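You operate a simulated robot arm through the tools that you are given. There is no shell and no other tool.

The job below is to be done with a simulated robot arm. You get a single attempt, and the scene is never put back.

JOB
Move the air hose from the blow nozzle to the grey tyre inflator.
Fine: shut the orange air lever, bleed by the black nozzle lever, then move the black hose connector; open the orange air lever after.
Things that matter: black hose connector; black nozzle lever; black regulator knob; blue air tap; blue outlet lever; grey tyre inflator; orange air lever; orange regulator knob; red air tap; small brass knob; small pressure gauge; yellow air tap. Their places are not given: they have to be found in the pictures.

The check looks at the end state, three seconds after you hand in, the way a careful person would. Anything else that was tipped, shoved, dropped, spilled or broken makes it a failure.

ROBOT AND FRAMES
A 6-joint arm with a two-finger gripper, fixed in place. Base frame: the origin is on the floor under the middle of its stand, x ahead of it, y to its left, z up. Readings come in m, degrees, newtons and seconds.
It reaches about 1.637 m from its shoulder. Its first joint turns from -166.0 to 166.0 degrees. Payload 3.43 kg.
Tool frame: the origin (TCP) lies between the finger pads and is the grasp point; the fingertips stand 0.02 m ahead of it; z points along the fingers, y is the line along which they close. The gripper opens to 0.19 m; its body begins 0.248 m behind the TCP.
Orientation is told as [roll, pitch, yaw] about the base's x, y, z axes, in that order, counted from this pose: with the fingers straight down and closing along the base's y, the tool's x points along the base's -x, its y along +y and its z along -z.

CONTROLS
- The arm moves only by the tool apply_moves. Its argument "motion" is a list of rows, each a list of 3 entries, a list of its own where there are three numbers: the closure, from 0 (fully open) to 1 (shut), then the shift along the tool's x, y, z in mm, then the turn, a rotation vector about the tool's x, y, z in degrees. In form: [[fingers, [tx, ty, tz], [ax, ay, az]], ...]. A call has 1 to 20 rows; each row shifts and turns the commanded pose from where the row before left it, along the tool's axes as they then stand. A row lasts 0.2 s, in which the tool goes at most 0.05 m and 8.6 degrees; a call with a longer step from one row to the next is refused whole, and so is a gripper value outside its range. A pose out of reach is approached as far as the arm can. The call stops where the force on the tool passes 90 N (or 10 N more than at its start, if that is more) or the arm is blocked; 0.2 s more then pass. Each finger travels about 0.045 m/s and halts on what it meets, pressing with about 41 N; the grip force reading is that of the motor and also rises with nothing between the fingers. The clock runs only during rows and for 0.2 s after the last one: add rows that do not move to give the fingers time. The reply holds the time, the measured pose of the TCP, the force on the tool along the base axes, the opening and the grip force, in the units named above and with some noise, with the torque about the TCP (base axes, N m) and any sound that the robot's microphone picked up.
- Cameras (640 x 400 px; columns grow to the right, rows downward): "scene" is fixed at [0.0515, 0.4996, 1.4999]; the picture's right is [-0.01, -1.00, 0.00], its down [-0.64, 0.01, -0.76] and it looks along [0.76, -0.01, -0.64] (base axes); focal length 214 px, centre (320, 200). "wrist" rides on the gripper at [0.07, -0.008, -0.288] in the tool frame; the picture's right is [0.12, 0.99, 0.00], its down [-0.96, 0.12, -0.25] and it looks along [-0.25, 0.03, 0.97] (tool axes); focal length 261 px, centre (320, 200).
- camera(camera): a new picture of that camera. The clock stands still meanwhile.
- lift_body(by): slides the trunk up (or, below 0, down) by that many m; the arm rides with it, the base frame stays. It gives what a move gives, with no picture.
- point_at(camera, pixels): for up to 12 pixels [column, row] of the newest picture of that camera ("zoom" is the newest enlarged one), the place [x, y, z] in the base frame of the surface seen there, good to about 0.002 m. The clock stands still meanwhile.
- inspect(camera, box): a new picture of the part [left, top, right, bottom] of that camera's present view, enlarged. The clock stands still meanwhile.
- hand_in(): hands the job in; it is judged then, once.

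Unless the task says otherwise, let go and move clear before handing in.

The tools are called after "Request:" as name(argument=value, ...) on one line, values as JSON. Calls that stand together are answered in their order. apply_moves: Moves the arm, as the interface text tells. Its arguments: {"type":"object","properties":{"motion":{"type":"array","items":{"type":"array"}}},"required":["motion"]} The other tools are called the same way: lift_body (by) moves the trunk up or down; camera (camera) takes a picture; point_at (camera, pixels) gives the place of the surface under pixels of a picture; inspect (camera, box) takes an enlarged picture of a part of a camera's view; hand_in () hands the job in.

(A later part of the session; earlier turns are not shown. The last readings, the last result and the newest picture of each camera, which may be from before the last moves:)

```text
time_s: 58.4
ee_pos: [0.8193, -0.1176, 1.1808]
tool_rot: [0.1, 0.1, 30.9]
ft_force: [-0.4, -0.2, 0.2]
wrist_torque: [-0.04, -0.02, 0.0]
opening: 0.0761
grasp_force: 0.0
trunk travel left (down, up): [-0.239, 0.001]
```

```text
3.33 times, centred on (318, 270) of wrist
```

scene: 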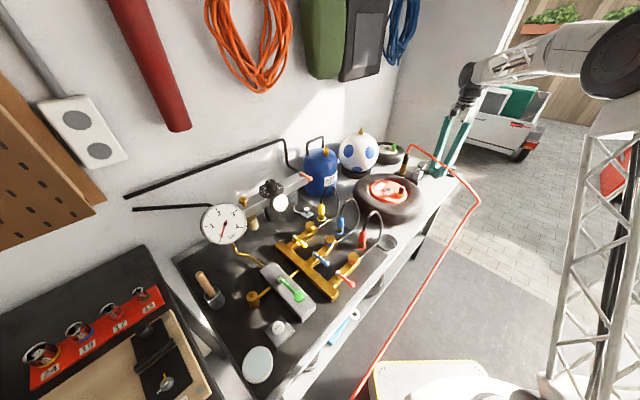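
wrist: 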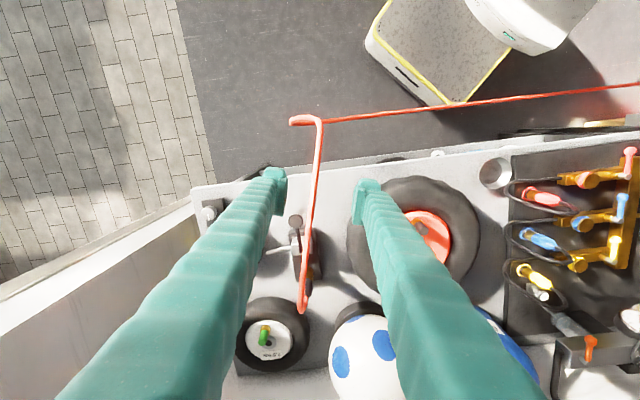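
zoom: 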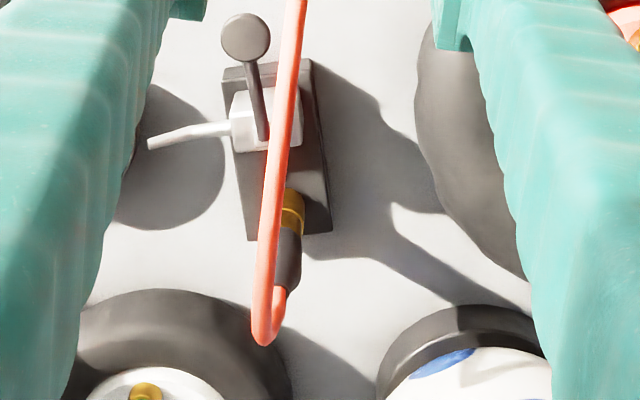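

Request:
inspect(camera="wrist", box=[288, 255, 336, 315])

Request:
point_at(camera="zoom", pixels=[[290, 120], [320, 120], [345, 130], [300, 200], [340, 180], [335, 220], [320, 250], [340, 90], [350, 60], [250, 330], [300, 310], [420, 120]])

Request:
inspect(camera="scene", box=[395, 148, 419, 178])

```text
6.67 times, centred on (312, 285) of wrist
```

zoom: 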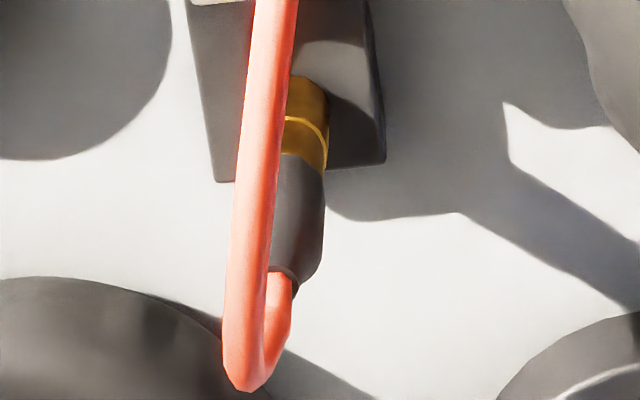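

```text
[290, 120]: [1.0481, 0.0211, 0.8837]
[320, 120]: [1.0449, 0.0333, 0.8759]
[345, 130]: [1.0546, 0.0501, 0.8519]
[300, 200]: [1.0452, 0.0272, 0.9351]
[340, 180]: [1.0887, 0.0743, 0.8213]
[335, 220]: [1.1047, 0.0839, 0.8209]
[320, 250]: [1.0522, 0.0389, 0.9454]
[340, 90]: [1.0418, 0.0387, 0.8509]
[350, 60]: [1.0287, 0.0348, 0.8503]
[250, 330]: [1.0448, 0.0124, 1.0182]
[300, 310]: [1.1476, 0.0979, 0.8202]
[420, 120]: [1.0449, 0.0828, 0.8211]
```

```text
13.33 times, centred on (407, 163) of scene
```

zoom: 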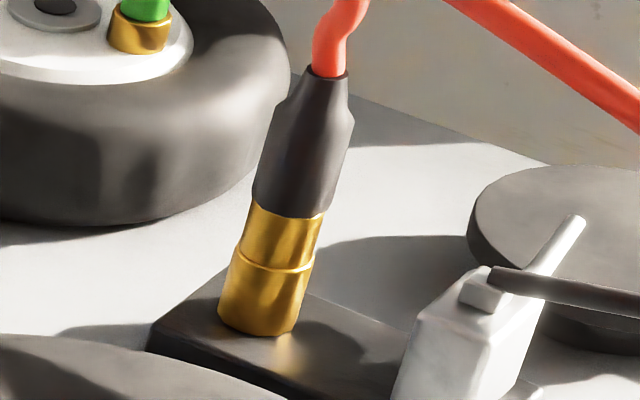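

Now I'll measure heights along the connector in this close view: sleeve top, the black-to-brass border, the brass step and the base.

Request:
point_at(camera="zoom", pixels=[[330, 78], [305, 140], [270, 170], [335, 170], [288, 208], [284, 222], [277, 255], [273, 268], [258, 325], [255, 340], [250, 215], [318, 225]])

```text
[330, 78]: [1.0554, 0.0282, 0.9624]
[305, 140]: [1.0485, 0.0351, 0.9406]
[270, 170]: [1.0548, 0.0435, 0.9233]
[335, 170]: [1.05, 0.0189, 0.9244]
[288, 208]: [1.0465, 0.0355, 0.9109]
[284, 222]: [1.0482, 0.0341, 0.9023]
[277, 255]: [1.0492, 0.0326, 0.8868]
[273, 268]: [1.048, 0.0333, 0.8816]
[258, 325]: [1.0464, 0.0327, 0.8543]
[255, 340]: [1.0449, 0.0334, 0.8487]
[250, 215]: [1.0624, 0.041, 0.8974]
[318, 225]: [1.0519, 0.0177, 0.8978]
```

The connector axis is at (1.060, 0.027), radius about 15 mm. Its brass collar starts at z≈0.884 and the black sleeve spans 0.911–0.955, and the hose leaves in the plane between my fingers. I'll tilt 20° forward and move to a pre-grasp point.

Request:
apply_moves(motion=[[0.6, [0, 0, 0], [0, -6.67, 0]], [0.6, [0, 0, 0], [0, -6.67, 0]], [0.6, [0, 0, 0], [0, -6.66, 0]], [0.6, [-29.9, 0, 35], [0, 0, 0]], [0.6, [-29.9, 0, 35], [0, 0, 0]], [0.6, [-29.9, 0, 35], [0, 0, 0]], [0.6, [-29.9, 0, 35], [0, 0, 0]], [0.6, [-29.9, 0, 35], [0, 0, 0]], [0.6, [-29.9, 0, 35], [0, 0, 0]], [0.6, [0, 0, 0], [0, 0, 0]]])

Request:
camera(camera="wrist")

Request:
inspect(camera="scene", box=[365, 105, 461, 185])

```text
time_s: 60.5
ee_pos: [1.0268, 0.0063, 1.0433]
tool_rot: [0.1, -19.9, 30.8]
ft_force: [0.2, 0.2, -0.8]
wrist_torque: [0.03, 0.05, 0.02]
opening: 0.0761
grasp_force: 0.1
trunk travel left (down, up): [-0.239, 0.001]
```

```text
taken
```

wrist: 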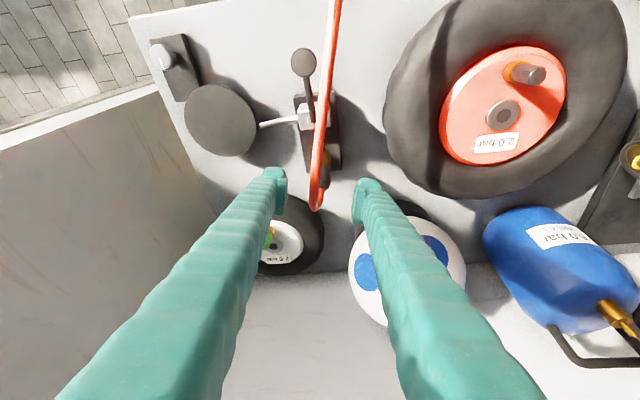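

```text
5.00 times, centred on (413, 145) of scene
```

zoom: 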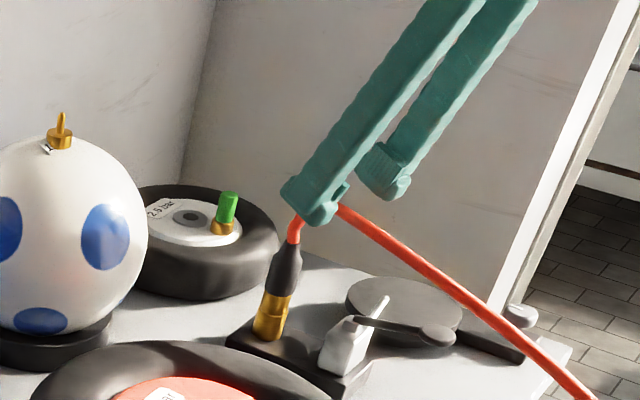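

The hose and connector are centred between the open fingers. I'll advance along the finger direction to the sleeve.

Request:
apply_moves(motion=[[0.6, [0.5, 0.2, 30], [0, 0, 0]], [0.6, [0.5, 0.2, 30], [0, 0, 0]], [0.6, [0.4, 0.2, 30], [0, 0, 0]], [0.6, [0, 0, 28], [0, 0, 0]], [0.6, [0, 0, 0], [0, 0, 0]]])

Request:
inspect(camera="wrist", box=[240, 120, 400, 240])

Request:
inspect(camera="scene", box=[375, 125, 455, 185])

```text
time_s: 61.8
ee_pos: [1.0584, 0.0252, 0.9306]
tool_rot: [0.1, -19.9, 30.9]
ft_force: [0.4, -0.2, -0.1]
wrist_torque: [0.02, 0.04, 0.05]
opening: 0.0761
grasp_force: 0.1
trunk travel left (down, up): [-0.239, 0.001]
```

```text
3.33 times, centred on (320, 180) of wrist
```

zoom: 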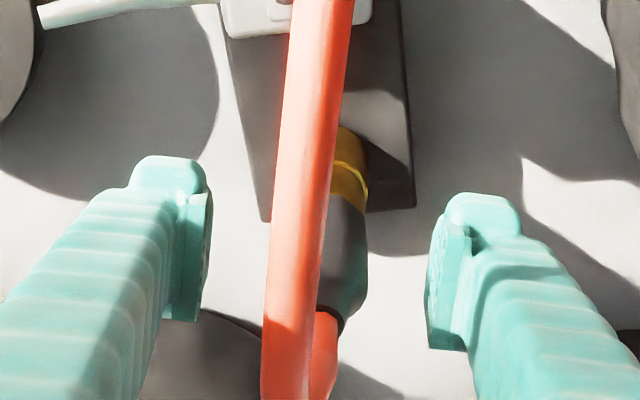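

```text
6.67 times, centred on (415, 155) of scene
```

zoom: 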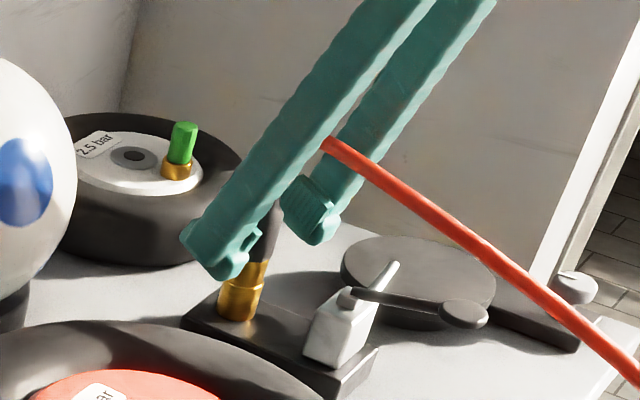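

The sleeve is centred within about 2 mm, and the tips are clear of the stub and base. I'll nudge 1 mm and close on the sleeve.

Request:
apply_moves(motion=[[0.78, [0, 1, 0], [0, 0, 0]], [0.78, [0, 0, 0], [0, 0, 0]], [1, [0, 0, 0], [0, 0, 0]], [1, [0, 0, 0], [0, 0, 0]], [1, [0, 0, 0], [0, 0, 0]], [1, [0, 0, 0], [0, 0, 0]], [1, [0, 0, 0], [0, 0, 0]]])

Request:
inspect(camera="wrist", box=[240, 120, 400, 240])

Request:
inspect(camera="scene", box=[375, 125, 455, 185])

```text
time_s: 63.4
ee_pos: [1.0574, 0.0268, 0.9318]
tool_rot: [0.1, -19.8, 30.8]
ft_force: [0.9, 0.4, 0.5]
wrist_torque: [-0.02, -0.02, -0.04]
opening: 0.0295
grasp_force: 40.5
trunk travel left (down, up): [-0.239, 0.001]
```

```text
3.33 times, centred on (320, 180) of wrist
```

zoom: 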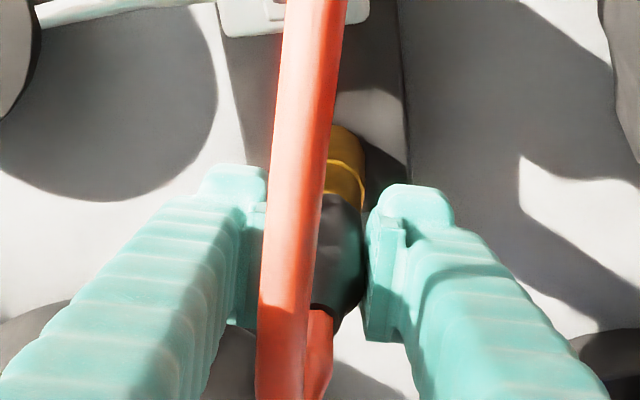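

```text
6.67 times, centred on (415, 155) of scene
```

zoom: 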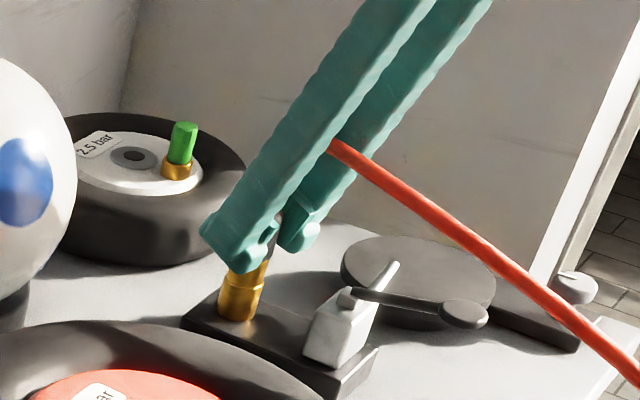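

The sleeve is held, with opening 29.5 mm, grip 40 N and no side load. I'll pull straight up slowly and watch the force.

Request:
apply_moves(motion=[[1, [-1.02, 0, -2.82], [0, 0, 0]], [1, [-1.02, 0, -2.82], [0, 0, 0]], [1, [-1.02, 0, -2.82], [0, 0, 0]], [1, [0, 0, 0], [0, 0, 0]]])

Request:
inspect(camera="scene", box=[375, 125, 455, 185])

```text
time_s: 64.3
ee_pos: [1.0584, 0.0266, 0.942]
tool_rot: [0.2, -19.8, 30.8]
ft_force: [-0.3, 0.3, -0.8]
wrist_torque: [0.0, 0.02, 0.02]
opening: 0.0293
grasp_force: 40.8
trunk travel left (down, up): [-0.239, 0.001]
```

```text
6.67 times, centred on (415, 155) of scene
```

zoom: 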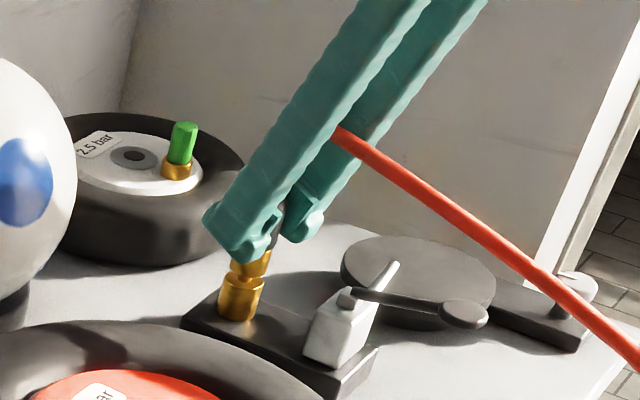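

The connector is off the nozzle: the stub's nipple shows below the brass collar and the force is near zero. I'll lift it well clear.

Request:
apply_moves(motion=[[1, [-3.4, 0, -9.4], [0, 0, 0]], [1, [-6.8, 0, -18.8], [0, 0, 0]], [1, [-10.2, 0, -28.2], [0, 0, 0]], [1, [-10.2, 0, -28.2], [0, 0, 0]], [1, [-10.2, 0, -28.2], [0, 0, 0]], [1, [0, 0, 0], [0, 0, 0]]])

Request:
camera(camera="scene")

Request:
inspect(camera="scene", box=[365, 105, 461, 185])

```text
time_s: 65.8
ee_pos: [1.0591, 0.0273, 1.0614]
tool_rot: [0.0, -20.0, 30.7]
ft_force: [-0.5, -0.1, -2.0]
wrist_torque: [-0.03, -0.01, -0.02]
opening: 0.0294
grasp_force: 41.1
trunk travel left (down, up): [-0.239, 0.001]
```

```text
taken
```

scene: 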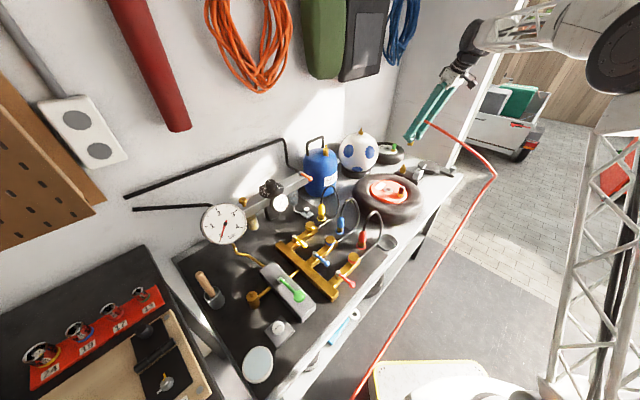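

```text
5.00 times, centred on (413, 145) of scene
```

zoom: 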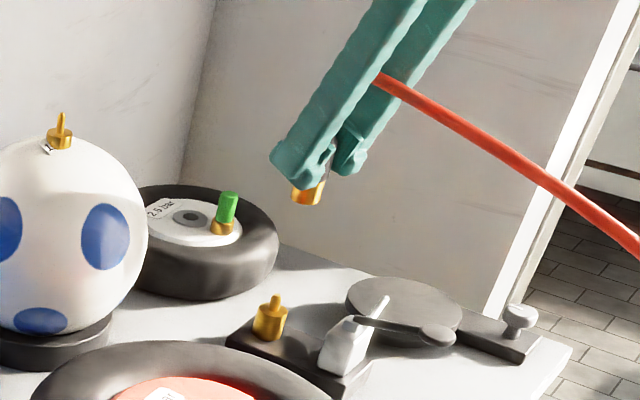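

The connector hangs cleanly and the nozzle stub shows the same cylinder-and-nipple shape as the inflator inlet. I'll measure both stubs for seating height.

Request:
inspect(camera="scene", box=[395, 155, 419, 180])

Request:
point_at(camera="zoom", pixels=[[265, 245], [250, 265], [290, 265], [275, 210], [272, 225], [262, 300]])

Request:
inspect(camera="scene", box=[238, 280, 270, 315])

Request:
point_at(camera="zoom", pixels=[[250, 200], [200, 230], [300, 230], [250, 260], [230, 150], [240, 180], [210, 200], [300, 180], [260, 300], [350, 200]])

```text
16.00 times, centred on (407, 168) of scene
```

zoom: 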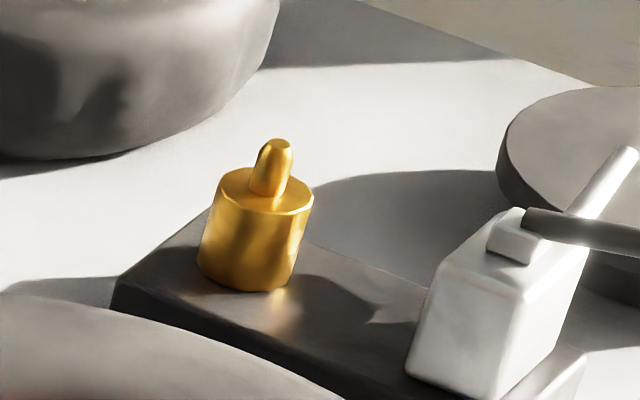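

```text
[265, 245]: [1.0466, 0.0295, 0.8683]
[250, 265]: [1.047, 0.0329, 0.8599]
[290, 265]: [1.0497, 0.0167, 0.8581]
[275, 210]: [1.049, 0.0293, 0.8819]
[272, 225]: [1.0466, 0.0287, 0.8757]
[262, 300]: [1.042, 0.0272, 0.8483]
```

```text
11.43 times, centred on (254, 298) of scene
```

zoom: 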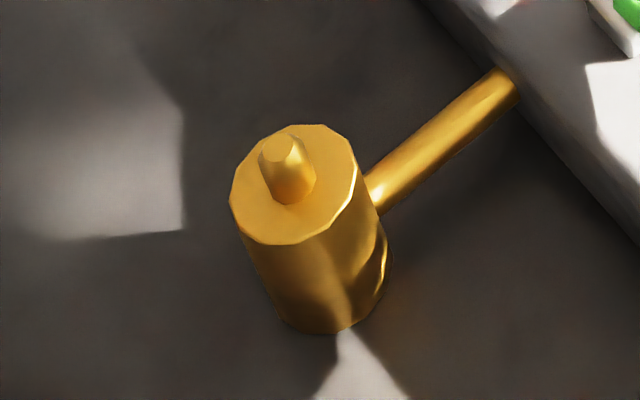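

```text
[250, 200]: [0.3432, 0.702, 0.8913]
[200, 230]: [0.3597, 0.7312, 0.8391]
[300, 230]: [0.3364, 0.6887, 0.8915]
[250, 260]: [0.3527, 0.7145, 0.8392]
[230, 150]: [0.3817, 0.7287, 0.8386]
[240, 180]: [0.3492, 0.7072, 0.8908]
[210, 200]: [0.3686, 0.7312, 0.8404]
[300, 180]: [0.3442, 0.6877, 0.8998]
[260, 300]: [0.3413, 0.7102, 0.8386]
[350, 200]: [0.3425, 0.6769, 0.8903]
```

The nozzle stub top is at z≈0.882 and the inflator inlet top at z≈0.891, so the seated TCP height there should be about 0.941. I'll carry the connector back and left along the bench front at about z 1.14.

Request:
apply_moves(motion=[[1, [31.2, 9.4, -23.4], [0, 0, 0]], [1, [31.2, 9.4, -23.4], [0, 0, 0]], [1, [31.2, 9.4, -23.4], [0, 0, 0]], [1, [31.2, 9.4, -23.4], [0, 0, 0]], [1, [31.2, 9.4, -23.4], [0, 0, 0]], [1, [31.2, 9.4, -23.4], [0, 0, 0]], [1, [31.2, 9.4, -23.4], [0, 0, 0]], [1, [2.2, 46.3, -0.8], [0, 0, 0]], [1, [2.2, 46.3, -0.8], [0, 0, 0]], [1, [2.2, 46.3, -0.8], [0, 0, 0]], [1, [2.2, 46.3, -0.8], [0, 0, 0]], [1, [2.2, 46.3, -0.8], [0, 0, 0]], [1, [2.2, 46.3, -0.8], [0, 0, 0]], [1, [2.2, 46.3, -0.8], [0, 0, 0]], [1, [0, 0, 0], [0, 0, 0]]])

Request:
camera(camera="scene")

Request:
camera(camera="wrist")

```text
time_s: 69.0
ee_pos: [0.6191, 0.2193, 1.1403]
tool_rot: [0.1, -19.9, 30.8]
ft_force: [-0.8, 0.3, -1.6]
wrist_torque: [0.0, -0.03, 0.01]
opening: 0.0296
grasp_force: 41.1
trunk travel left (down, up): [-0.239, 0.001]
```

```text
taken
```

scene: 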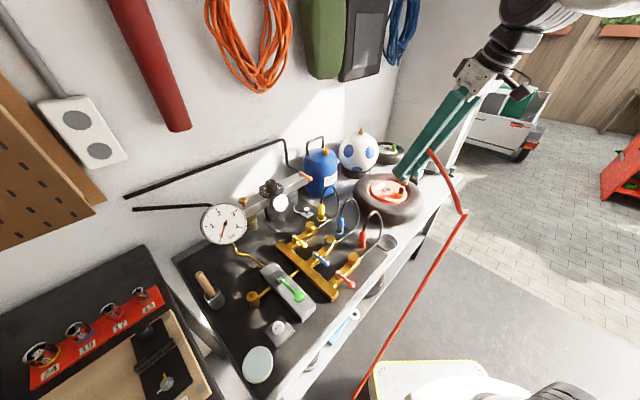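

```text
taken
```

wrist: 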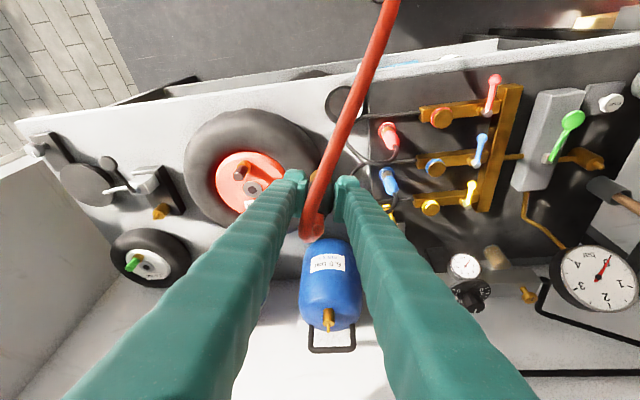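

The connector is riding well and the inflator inlet shows in the wrist view at about (585,158). I'll measure its centre from here as a second viewpoint.

Request:
inspect(camera="wrist", box=[560, 135, 624, 175])

Request:
point_at(camera="zoom", pixels=[[340, 240], [370, 245], [400, 250], [370, 200], [370, 290], [420, 270], [350, 270], [300, 220]])

```text
10.00 times, centred on (592, 155) of wrist
```

zoom: 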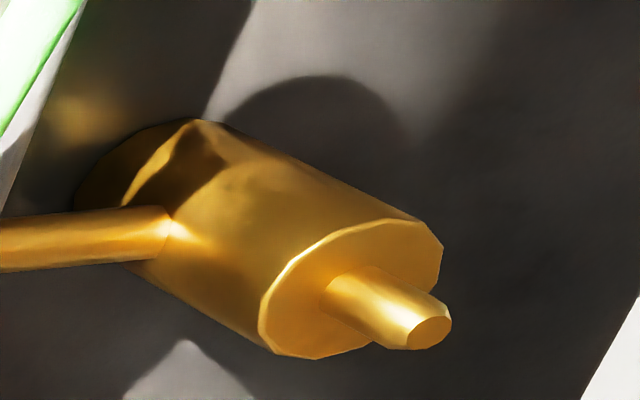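

```text
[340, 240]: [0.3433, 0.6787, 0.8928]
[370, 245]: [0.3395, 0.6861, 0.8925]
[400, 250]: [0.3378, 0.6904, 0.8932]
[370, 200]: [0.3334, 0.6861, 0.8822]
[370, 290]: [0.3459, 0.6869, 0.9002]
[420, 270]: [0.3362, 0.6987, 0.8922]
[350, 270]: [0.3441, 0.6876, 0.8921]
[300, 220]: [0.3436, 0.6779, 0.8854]
```

I'll sample opposite rim points of the inlet disc and the nipple tip to pin down the axis.

Request:
point_at(camera="zoom", pixels=[[272, 325], [432, 245], [300, 350], [400, 226], [275, 295], [425, 275], [330, 350], [360, 228], [432, 332], [335, 285], [345, 315], [305, 255]])

```text
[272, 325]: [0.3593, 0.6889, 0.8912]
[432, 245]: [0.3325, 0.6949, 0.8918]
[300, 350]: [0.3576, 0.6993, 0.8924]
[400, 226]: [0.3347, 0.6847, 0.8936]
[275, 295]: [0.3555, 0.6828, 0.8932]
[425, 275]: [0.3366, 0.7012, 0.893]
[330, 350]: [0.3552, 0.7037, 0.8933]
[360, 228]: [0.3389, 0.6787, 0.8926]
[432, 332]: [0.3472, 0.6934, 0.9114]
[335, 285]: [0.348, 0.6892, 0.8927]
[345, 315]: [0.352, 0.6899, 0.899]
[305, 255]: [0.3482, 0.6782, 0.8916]
```

The inlet axis is at (0.3463, 0.692), disc top z 0.892, nipple top z 0.911. The nozzle stub also shows at wrist (160,212), so I'll measure its axis the same way to learn where the connector sits relative to the TCP.

Request:
inspect(camera="wrist", box=[128, 190, 192, 230])

```text
10.00 times, centred on (160, 210) of wrist
```

zoom: 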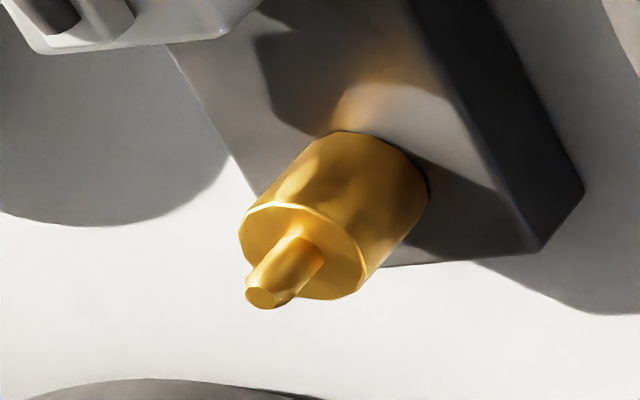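

Request:
point_at(camera="zoom", pixels=[[247, 228], [359, 280], [275, 209], [332, 296], [308, 211], [305, 296], [345, 235], [265, 262], [268, 298], [300, 225], [340, 270], [320, 250]])

```text
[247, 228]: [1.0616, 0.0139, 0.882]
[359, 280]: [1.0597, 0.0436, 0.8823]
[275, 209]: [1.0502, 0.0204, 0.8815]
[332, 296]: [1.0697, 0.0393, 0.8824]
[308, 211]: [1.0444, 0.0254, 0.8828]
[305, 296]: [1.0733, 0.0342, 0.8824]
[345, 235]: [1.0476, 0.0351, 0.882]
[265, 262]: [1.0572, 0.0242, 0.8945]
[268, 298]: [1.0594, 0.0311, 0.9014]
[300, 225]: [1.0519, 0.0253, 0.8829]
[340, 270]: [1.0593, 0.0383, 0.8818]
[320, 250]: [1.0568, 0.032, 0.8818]
```

The nozzle stub axis is at (1.060, 0.0295), so the connector axis lies about 3 mm ahead of the TCP, and the aim point at the inlet is TCP (0.346, 0.689), seated z≈0.942. I'll rotate about the vertical by 32° to line up with the inflator, then move above it.

Request:
apply_moves(motion=[[1, [0, 0, 0], [-2.72, 0, -7.52]], [1, [0, 0, 0], [-2.72, 0, -7.52]], [1, [0, 0, 0], [-2.72, 0, -7.52]], [1, [0, 0, 0], [-2.72, 0, -7.52]], [1, [0, 0, 0], [0, 0, 0]]])

```text
time_s: 70.2
ee_pos: [0.6209, 0.219, 1.1421]
tool_rot: [0.1, -19.9, 62.9]
ft_force: [0.7, 0.0, -1.2]
wrist_torque: [-0.02, 0.03, 0.0]
opening: 0.0291
grasp_force: 40.7
trunk travel left (down, up): [-0.239, 0.001]
```

The orientation is now yaw 62.9° with the same tilt. I'll carry the connector to a hover point above the inflator inlet at TCP z 1.08.

Request:
apply_moves(motion=[[1, [-21.3, 38.1, 13.1], [0, 0, 0]], [1, [-21.3, 38.1, 13.1], [0, 0, 0]], [1, [-21.3, 38.1, 13.1], [0, 0, 0]], [1, [-21.3, 38.1, 13.1], [0, 0, 0]], [1, [-21.3, 38.1, 13.1], [0, 0, 0]], [1, [-21.3, 38.1, 13.1], [0, 0, 0]], [1, [-21.3, 38.1, 13.1], [0, 0, 0]], [1, [-21.3, 38.1, 13.1], [0, 0, 0]], [1, [-21.3, 38.1, 13.1], [0, 0, 0]], [1, [-21.3, 38.1, 13.1], [0, 0, 0]], [1, [-21.3, 38.1, 13.1], [0, 0, 0]], [1, [-21.3, 38.1, 13.1], [0, 0, 0]], [1, [0, 0, 0], [0, 0, 0]]])

Request:
camera(camera="scene")

Request:
camera(camera="wrist")

Request:
inspect(camera="scene", box=[200, 220, 320, 330])

```text
time_s: 73.0
ee_pos: [0.3483, 0.6899, 1.0821]
tool_rot: [0.1, -19.9, 62.7]
ft_force: [-0.4, 0.2, -1.1]
wrist_torque: [-0.03, 0.01, 0.02]
opening: 0.0293
grasp_force: 41.3
trunk travel left (down, up): [-0.239, 0.001]
```

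```text
taken
```

scene: 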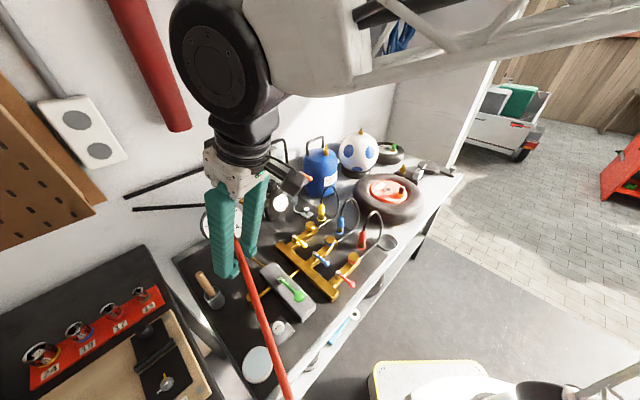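

```text
taken
```

wrist: 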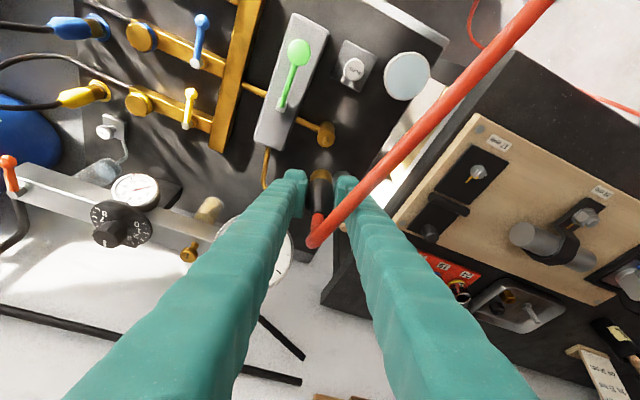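

```text
3.64 times, centred on (260, 275) of scene
```

zoom: 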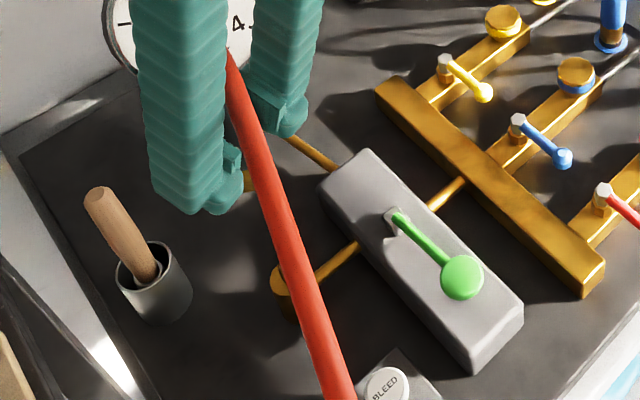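

The connector hangs above the inlet, which shows at wrist (325,133) just beyond the brass collar at (319,177). I'll zoom in to verify alignment.

Request:
inspect(camera="wrist", box=[280, 110, 360, 260])

Request:
inspect(camera="wrist", box=[288, 150, 352, 210])

Request:
point_at(camera="zoom", pixels=[[300, 120], [310, 130], [320, 120], [330, 130], [340, 120], [290, 130], [300, 180], [320, 180], [340, 180], [320, 220], [310, 250], [330, 250]])

```text
2.67 times, centred on (320, 185) of wrist
```

zoom: 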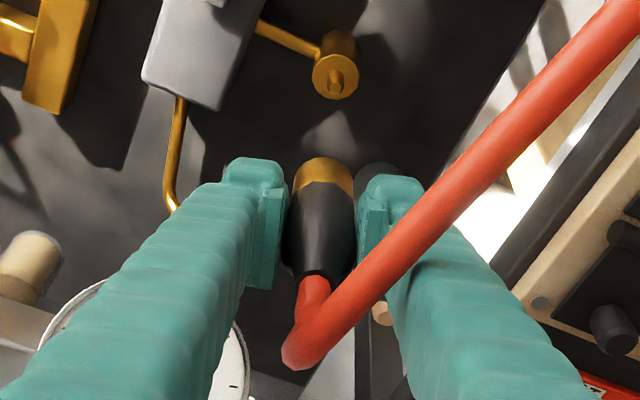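

```text
6.67 times, centred on (320, 180) of wrist
```

zoom: 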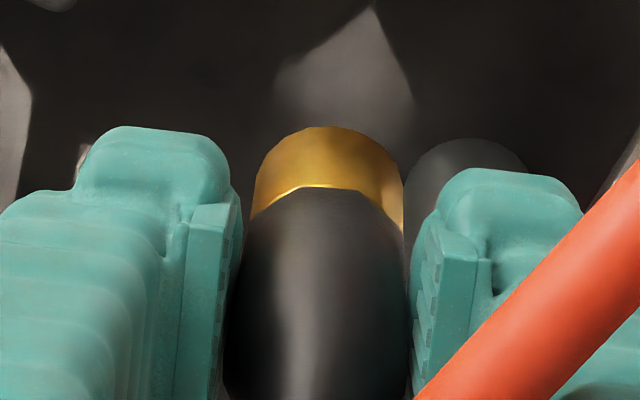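

```text
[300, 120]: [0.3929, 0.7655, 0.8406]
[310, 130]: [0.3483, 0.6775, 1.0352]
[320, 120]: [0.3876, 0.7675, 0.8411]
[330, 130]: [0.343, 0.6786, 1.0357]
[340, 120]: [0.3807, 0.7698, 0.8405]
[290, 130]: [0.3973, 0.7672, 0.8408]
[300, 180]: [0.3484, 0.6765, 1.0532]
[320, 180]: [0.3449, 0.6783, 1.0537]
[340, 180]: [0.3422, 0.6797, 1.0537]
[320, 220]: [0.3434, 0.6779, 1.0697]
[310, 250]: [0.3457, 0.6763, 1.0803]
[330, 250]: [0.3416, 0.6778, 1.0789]
```

The connector axis sits about 1 to 2 mm from the TCP in plan and nearly over the inlet. I'll correct about 2.5 mm in x and lower to TCP z≈1.007, leaving a gap above the nipple to check from the scene camera.

Request:
apply_moves(motion=[[1, [8.8, 0.7, 23.4], [0, 0, 0]], [1, [8.8, 0.7, 23.4], [0, 0, 0]], [1, [8.9, 0.7, 23.3], [0, 0, 0]], [1, [0, 0, 0], [0, 0, 0]], [1, [0, 0, 0], [0, 0, 0]]])

Request:
inspect(camera="scene", box=[224, 265, 288, 315])

Request:
inspect(camera="wrist", box=[280, 110, 360, 210])

```text
time_s: 74.2
ee_pos: [0.3454, 0.6894, 1.005]
tool_rot: [0.0, -19.8, 62.8]
ft_force: [0.3, 0.1, -1.0]
wrist_torque: [0.0, -0.01, -0.01]
opening: 0.0295
grasp_force: 41.3
trunk travel left (down, up): [-0.239, 0.001]
```

```text
8.00 times, centred on (256, 290) of scene
```

zoom: 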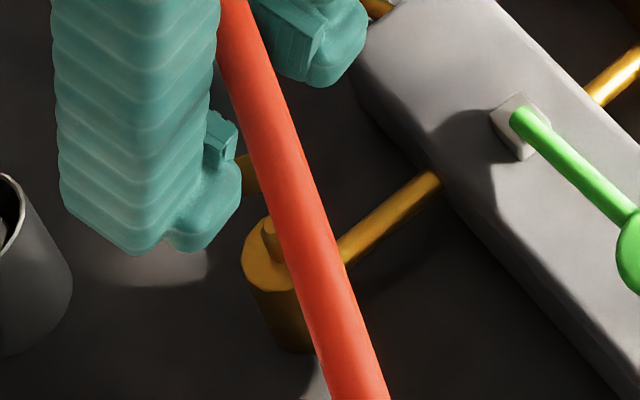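

```text
4.00 times, centred on (320, 160) of wrist
```

zoom: 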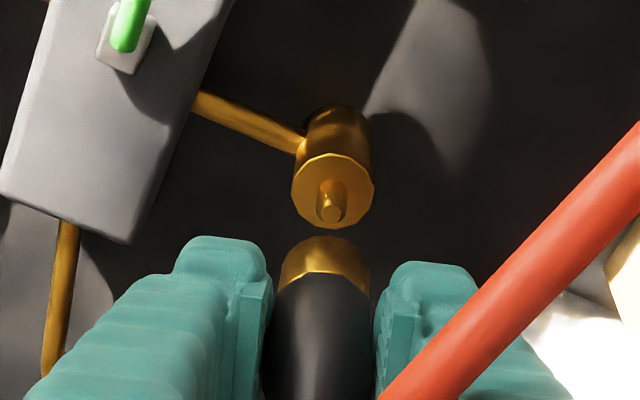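

The connector and inlet axes line up laterally in the wrist view at columns 325 and 330. I'll measure 3D points on both to check the depth direction.

Request:
point_at(camera="zoom", pixels=[[300, 258], [325, 258], [350, 258], [325, 245], [300, 300], [325, 300], [350, 300], [332, 213], [310, 170], [355, 170], [300, 200], [365, 200]])

```text
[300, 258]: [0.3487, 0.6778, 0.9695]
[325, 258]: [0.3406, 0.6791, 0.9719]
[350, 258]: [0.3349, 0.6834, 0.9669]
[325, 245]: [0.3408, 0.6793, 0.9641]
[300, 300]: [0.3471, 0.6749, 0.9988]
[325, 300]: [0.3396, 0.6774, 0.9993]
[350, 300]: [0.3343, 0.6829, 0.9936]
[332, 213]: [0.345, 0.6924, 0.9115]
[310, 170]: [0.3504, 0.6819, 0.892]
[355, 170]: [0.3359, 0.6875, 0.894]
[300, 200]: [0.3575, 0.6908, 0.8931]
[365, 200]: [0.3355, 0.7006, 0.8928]
```

The connector axis measures (0.346, 0.6906) against the inlet at (0.3463, 0.692). I'll add 1 mm in y and lower to just above the nipple.

Request:
apply_moves(motion=[[1, [4.2, 0.1, 12.6], [0, 0, 0]], [1, [4.2, 0.1, 12.6], [0, 0, 0]], [1, [4.2, 0.1, 12.6], [0, 0, 0]], [1, [0, 0, 0], [0, 0, 0]], [1, [0, 0, 0], [0, 0, 0]]])

Request:
inspect(camera="wrist", box=[280, 110, 360, 210])

Request:
inspect(camera="scene", box=[224, 265, 288, 315])

```text
time_s: 75.3
ee_pos: [0.3453, 0.69, 0.9663]
tool_rot: [0.0, -19.9, 62.8]
ft_force: [-0.6, -0.3, -1.0]
wrist_torque: [-0.01, 0.02, -0.02]
opening: 0.0292
grasp_force: 41.0
trunk travel left (down, up): [-0.239, 0.001]
```

```text
4.00 times, centred on (320, 160) of wrist
```

zoom: 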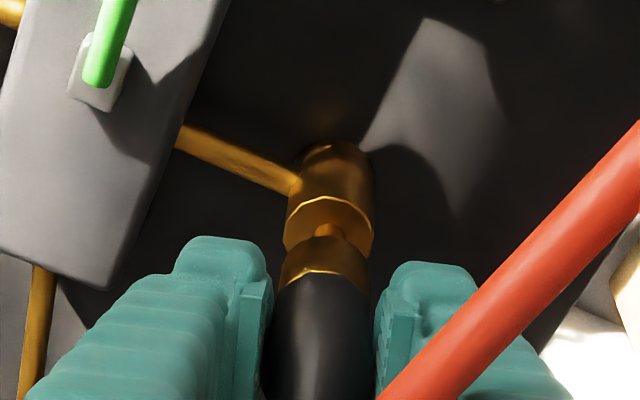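

```text
8.00 times, centred on (256, 290) of scene
```

zoom: 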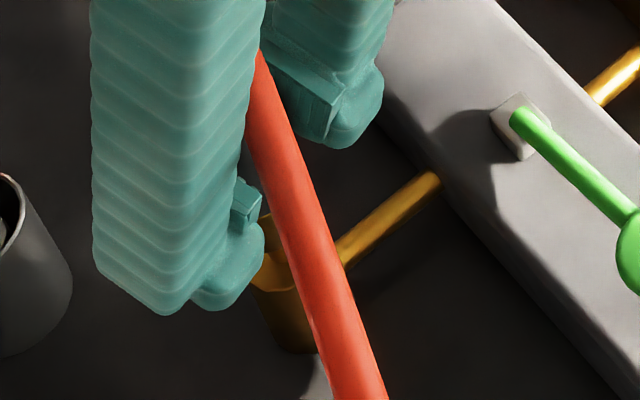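

Everything is aligned, with the nipple centred under the collar. I'll lower in 4 mm steps onto the nipple and watch the force.

Request:
apply_moves(motion=[[1, [1.36, 0.3, 3.76], [0, 0, 0]], [1, [1.36, 0.3, 3.76], [0, 0, 0]], [1, [1.36, 0, 3.76], [0, 0, 0]], [1, [0, 0, 0], [0, 0, 0]]])

Request:
inspect(camera="wrist", box=[280, 110, 360, 210])

```text
time_s: 76.3
ee_pos: [0.3451, 0.6905, 0.9555]
tool_rot: [0.0, -19.9, 62.8]
ft_force: [-0.3, 0.0, -1.7]
wrist_torque: [0.02, 0.01, -0.02]
opening: 0.0292
grasp_force: 40.8
trunk travel left (down, up): [-0.239, 0.001]
```

```text
4.00 times, centred on (320, 160) of wrist
```

zoom: 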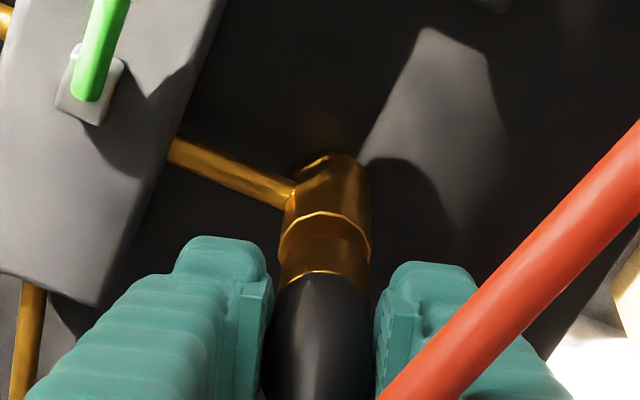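

The collar is sliding over the nipple with no resistance. I'll continue to the expected seat height.

Request:
apply_moves(motion=[[1, [1.36, 0, 3.76], [0, 0, 0]], [1, [1.36, 0, 3.76], [0, 0, 0]], [1, [1.02, 0, 2.82], [0, 0, 0]], [1, [0, 0, 0], [0, 0, 0]]])

Request:
inspect(camera="wrist", box=[280, 110, 360, 210])

```text
time_s: 77.3
ee_pos: [0.3443, 0.6907, 0.9432]
tool_rot: [0.2, -19.8, 62.8]
ft_force: [0.0, 0.1, -0.6]
wrist_torque: [0.0, 0.02, -0.02]
opening: 0.0292
grasp_force: 40.9
trunk travel left (down, up): [-0.239, 0.001]
```

```text
4.00 times, centred on (320, 160) of wrist
```

zoom: 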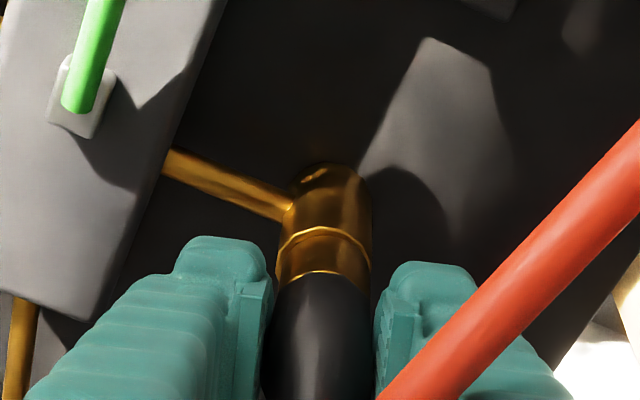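

The collar looks nearly flush with the inlet top and there's still no force. I'll press down in 1 mm steps until it bottoms.

Request:
apply_moves(motion=[[1, [0.34, 0, 0.94], [0, 0, 0]], [1, [0.34, 0, 0.94], [0, 0, 0]], [1, [0, 0, 0], [0, 0, 0]]])

```text
time_s: 78.2
ee_pos: [0.3454, 0.6904, 0.9423]
tool_rot: [0.1, -20.1, 62.8]
ft_force: [-0.1, -0.2, 1.7]
wrist_torque: [0.0, -0.03, 0.01]
opening: 0.0296
grasp_force: 40.9
trunk travel left (down, up): [-0.239, 0.001]
```

Request:
apply_moves(motion=[[1, [0.34, 0, 0.94], [0, 0, 0]], [1, [0.34, 0, 0.94], [0, 0, 0]], [1, [0, 0, 0], [0, 0, 0]], [1, [0, 0, 0], [0, 0, 0]]])

Request:
inspect(camera="wrist", box=[280, 110, 360, 210])

```text
time_s: 79.2
ee_pos: [0.3444, 0.6903, 0.9415]
tool_rot: [0.1, -20.1, 62.8]
ft_force: [-0.8, -0.5, 24.0]
wrist_torque: [-0.03, -0.07, 0.02]
opening: 0.0292
grasp_force: 40.7
trunk travel left (down, up): [-0.239, 0.001]
```

```text
4.00 times, centred on (320, 160) of wrist
```

zoom: 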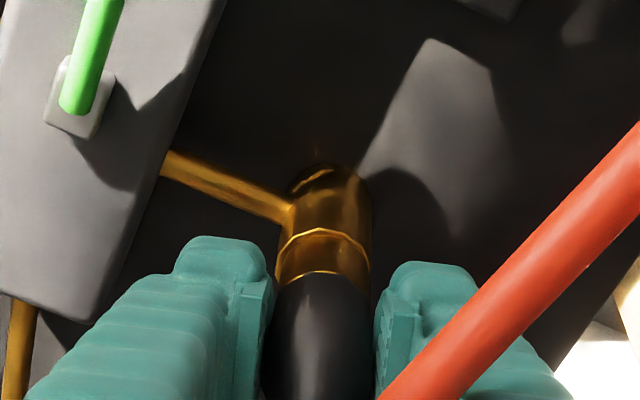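

The connector has bottomed at z 0.9415 with 24 N, matching the predicted seat height of 0.942, and the collar is flush. Before opening the fingers I'll check the clearance to the cup and wooden handle.

Request:
inspect(camera="scene", box=[184, 255, 280, 315])

Request:
point_at(camera="zoom", pixels=[[130, 80], [150, 120], [180, 170], [220, 190], [235, 230], [200, 160], [240, 260], [300, 250], [290, 200], [330, 230], [400, 200], [420, 100]])

```text
6.67 times, centred on (232, 285) of scene
```

zoom: 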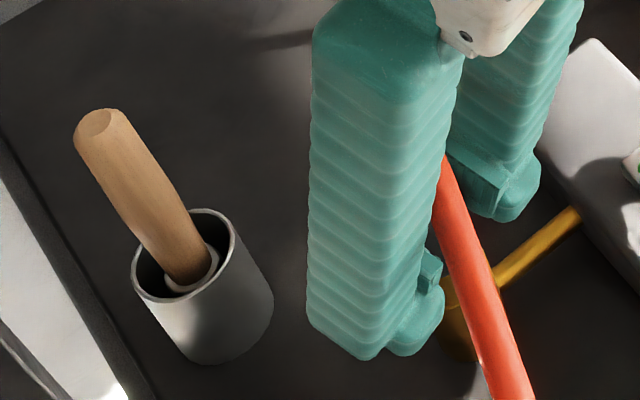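

```text
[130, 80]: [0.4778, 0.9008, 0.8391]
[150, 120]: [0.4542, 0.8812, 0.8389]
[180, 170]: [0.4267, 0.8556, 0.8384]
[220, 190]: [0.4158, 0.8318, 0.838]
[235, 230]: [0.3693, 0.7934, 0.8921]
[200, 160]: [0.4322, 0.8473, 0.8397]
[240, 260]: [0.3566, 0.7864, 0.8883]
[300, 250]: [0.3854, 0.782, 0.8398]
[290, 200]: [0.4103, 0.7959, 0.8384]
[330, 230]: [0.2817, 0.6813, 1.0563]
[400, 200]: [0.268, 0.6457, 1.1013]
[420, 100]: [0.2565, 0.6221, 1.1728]
```

The cup and handle are about 0.1 m away and off the finger-opening line. I'll relieve the preload by about 1 mm and open the fingers.

Request:
apply_moves(motion=[[1, [-0.3, 0, -0.85], [0, 0, 0]], [1, [0, 0, 0], [0, 0, 0]], [0.8, [0, 0, 0], [0, 0, 0]], [0.75, [0, 0, 0], [0, 0, 0]], [0.65, [0, 0, 0], [0, 0, 0]], [0.6, [0, 0, 0], [0, 0, 0]], [0.6, [0, 0, 0], [0, 0, 0]], [0.6, [0, 0, 0], [0, 0, 0]]])

Request:
inspect(camera="wrist", box=[250, 110, 390, 230])

Request:
inspect(camera="scene", box=[200, 240, 312, 320])

```text
time_s: 81.0
ee_pos: [0.345, 0.6905, 0.941]
tool_rot: [0.1, -19.9, 62.9]
ft_force: [0.4, 0.0, -1.1]
wrist_torque: [0.03, -0.03, 0.01]
opening: 0.0758
grasp_force: 0.0
trunk travel left (down, up): [-0.239, 0.001]
```

```text
3.33 times, centred on (320, 170) of wrist
```

zoom: 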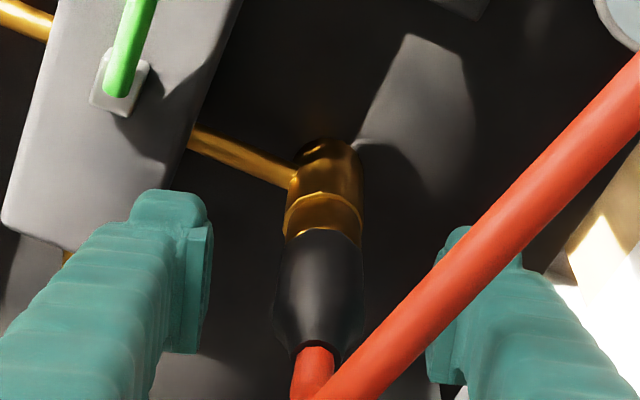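

```text
5.00 times, centred on (256, 280) of scene
```

zoom: 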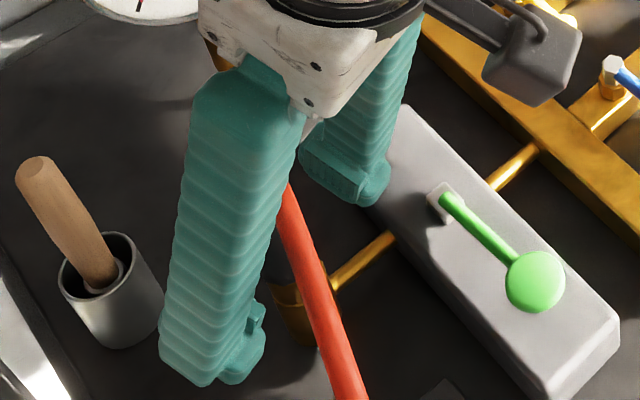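

The connector stays seated with the fingers open. The hose crosses the view near the right finger, so I'll measure where it runs before withdrawing.

Request:
camera(camera="wrist")

Request:
inspect(camera="wrist", box=[250, 0, 570, 280])

Request:
point_at(camera="wrist", pixels=[[316, 220], [330, 222], [345, 210], [360, 195], [375, 180], [400, 155], [430, 120], [460, 90], [500, 45], [360, 190], [372, 210], [290, 190]])

```text
taken
```

wrist: 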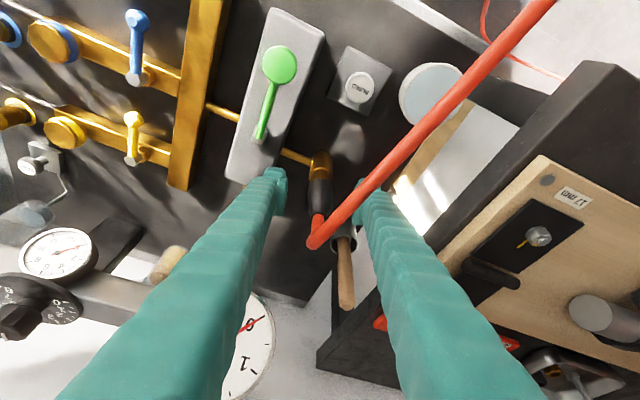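

```text
1.43 times, centred on (410, 140) of wrist
```

zoom: 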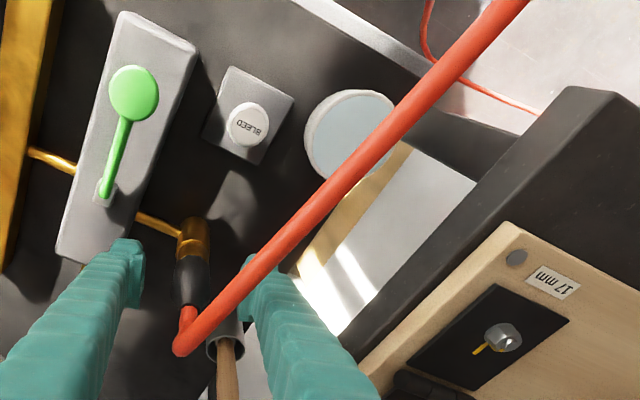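

```text
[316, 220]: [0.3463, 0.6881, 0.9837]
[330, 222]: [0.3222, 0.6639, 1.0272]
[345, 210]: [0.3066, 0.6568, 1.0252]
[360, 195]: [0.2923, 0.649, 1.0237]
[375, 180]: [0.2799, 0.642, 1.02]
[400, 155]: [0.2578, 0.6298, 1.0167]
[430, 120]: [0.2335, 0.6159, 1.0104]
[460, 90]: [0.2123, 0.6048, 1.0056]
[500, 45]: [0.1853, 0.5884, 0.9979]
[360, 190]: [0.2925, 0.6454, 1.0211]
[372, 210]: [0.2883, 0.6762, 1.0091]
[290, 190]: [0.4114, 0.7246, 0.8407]
```

The hose leaves the connector toward the robot and passes about 17 mm from the +y finger on its robot side, so sliding straight back along the finger axis keeps clear. I'll withdraw slowly.

Request:
apply_moves(motion=[[0.6, [0, 0, -10], [0, 0, 0]], [0.6, [0, 0, -20], [0, 0, 0]], [0.6, [0, 0, -25], [0, 0, 0]], [0.6, [0, 0, -25], [0, 0, 0]], [0.6, [0, 0, -30], [0, 0, 0]], [0.6, [0, 0, -30], [0, 0, 0]], [0.6, [0, 0, 0], [0, 0, 0]]])

Request:
camera(camera="wrist")

Request:
camera(camera="scene")

Request:
inspect(camera="scene", box=[200, 240, 312, 320])

```text
time_s: 82.5
ee_pos: [0.3229, 0.648, 1.072]
tool_rot: [0.2, -20.0, 62.8]
ft_force: [0.6, 0.0, -0.6]
wrist_torque: [0.0, 0.01, 0.01]
opening: 0.0762
grasp_force: 0.1
trunk travel left (down, up): [-0.239, 0.001]
```

```text
taken
```

wrist: 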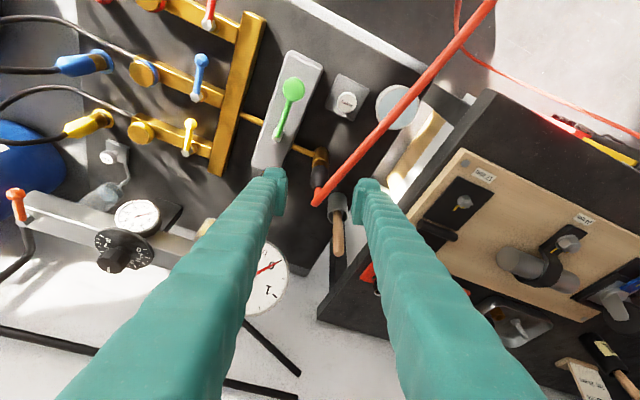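

```text
taken
```

scene: 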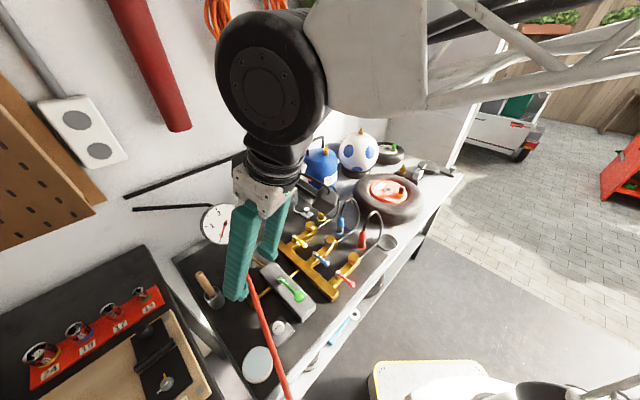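

```text
5.00 times, centred on (256, 280) of scene
```

zoom: 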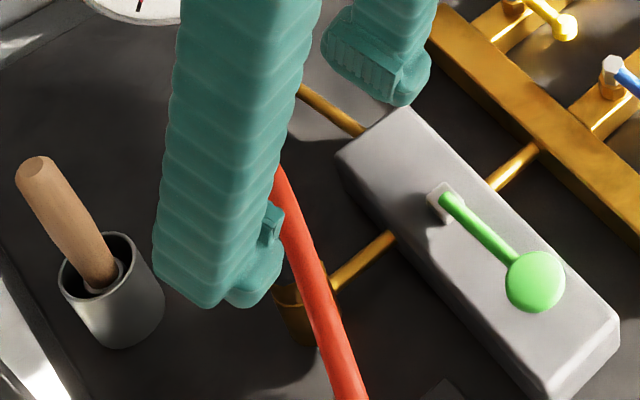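

The gripper is free and the connector stays on the inlet. I'll rise, level the tool, and set yaw 45° ready for the orange lever.

Request:
apply_moves(motion=[[0.6, [-13.6, 0, -37.6], [0, 0, 0]], [0.6, [-13.6, 0, -37.6], [0, 0, 0]], [0.6, [-13.6, 0, -37.6], [0, 0, 0]], [0.6, [0, 0, 0], [0, 6.67, 0]], [0.6, [0, 0, 0], [0, 6.67, 0]], [0.6, [0, 0, 0], [0, 6.66, 0]], [0.7, [0, 0, 0], [0, 0, 5.93]], [0.78, [0, 0, 0], [0, 0, 5.93]], [0.78, [0, 0, 0], [0, 0, 5.93]], [0.78, [0, 0, 0], [0, 0, 0]]])

Request:
camera(camera="scene")

Request:
inspect(camera="scene", box=[210, 255, 306, 315])

```text
time_s: 84.8
ee_pos: [0.3234, 0.6487, 1.1926]
tool_rot: [0.0, 0.2, 45.0]
ft_force: [0.2, 0.5, -0.1]
wrist_torque: [0.01, 0.03, 0.0]
opening: 0.0414
grasp_force: 0.0
trunk travel left (down, up): [-0.239, 0.001]
```

```text
taken
```

scene: 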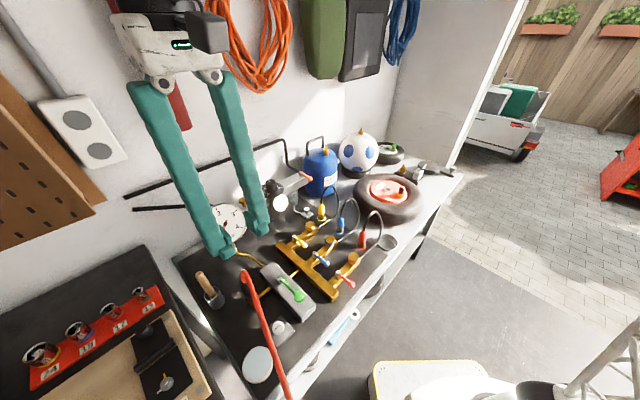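

```text
6.67 times, centred on (258, 285) of scene
```

zoom: 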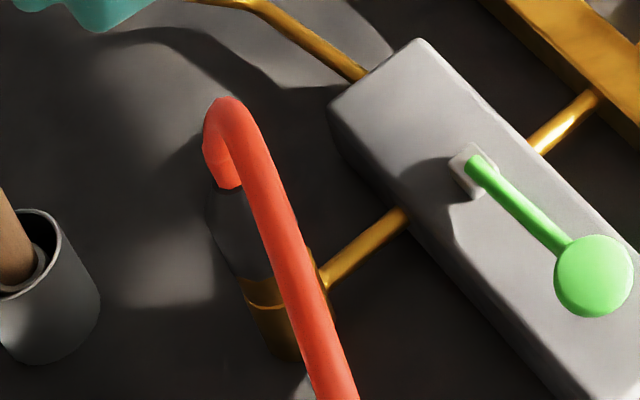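

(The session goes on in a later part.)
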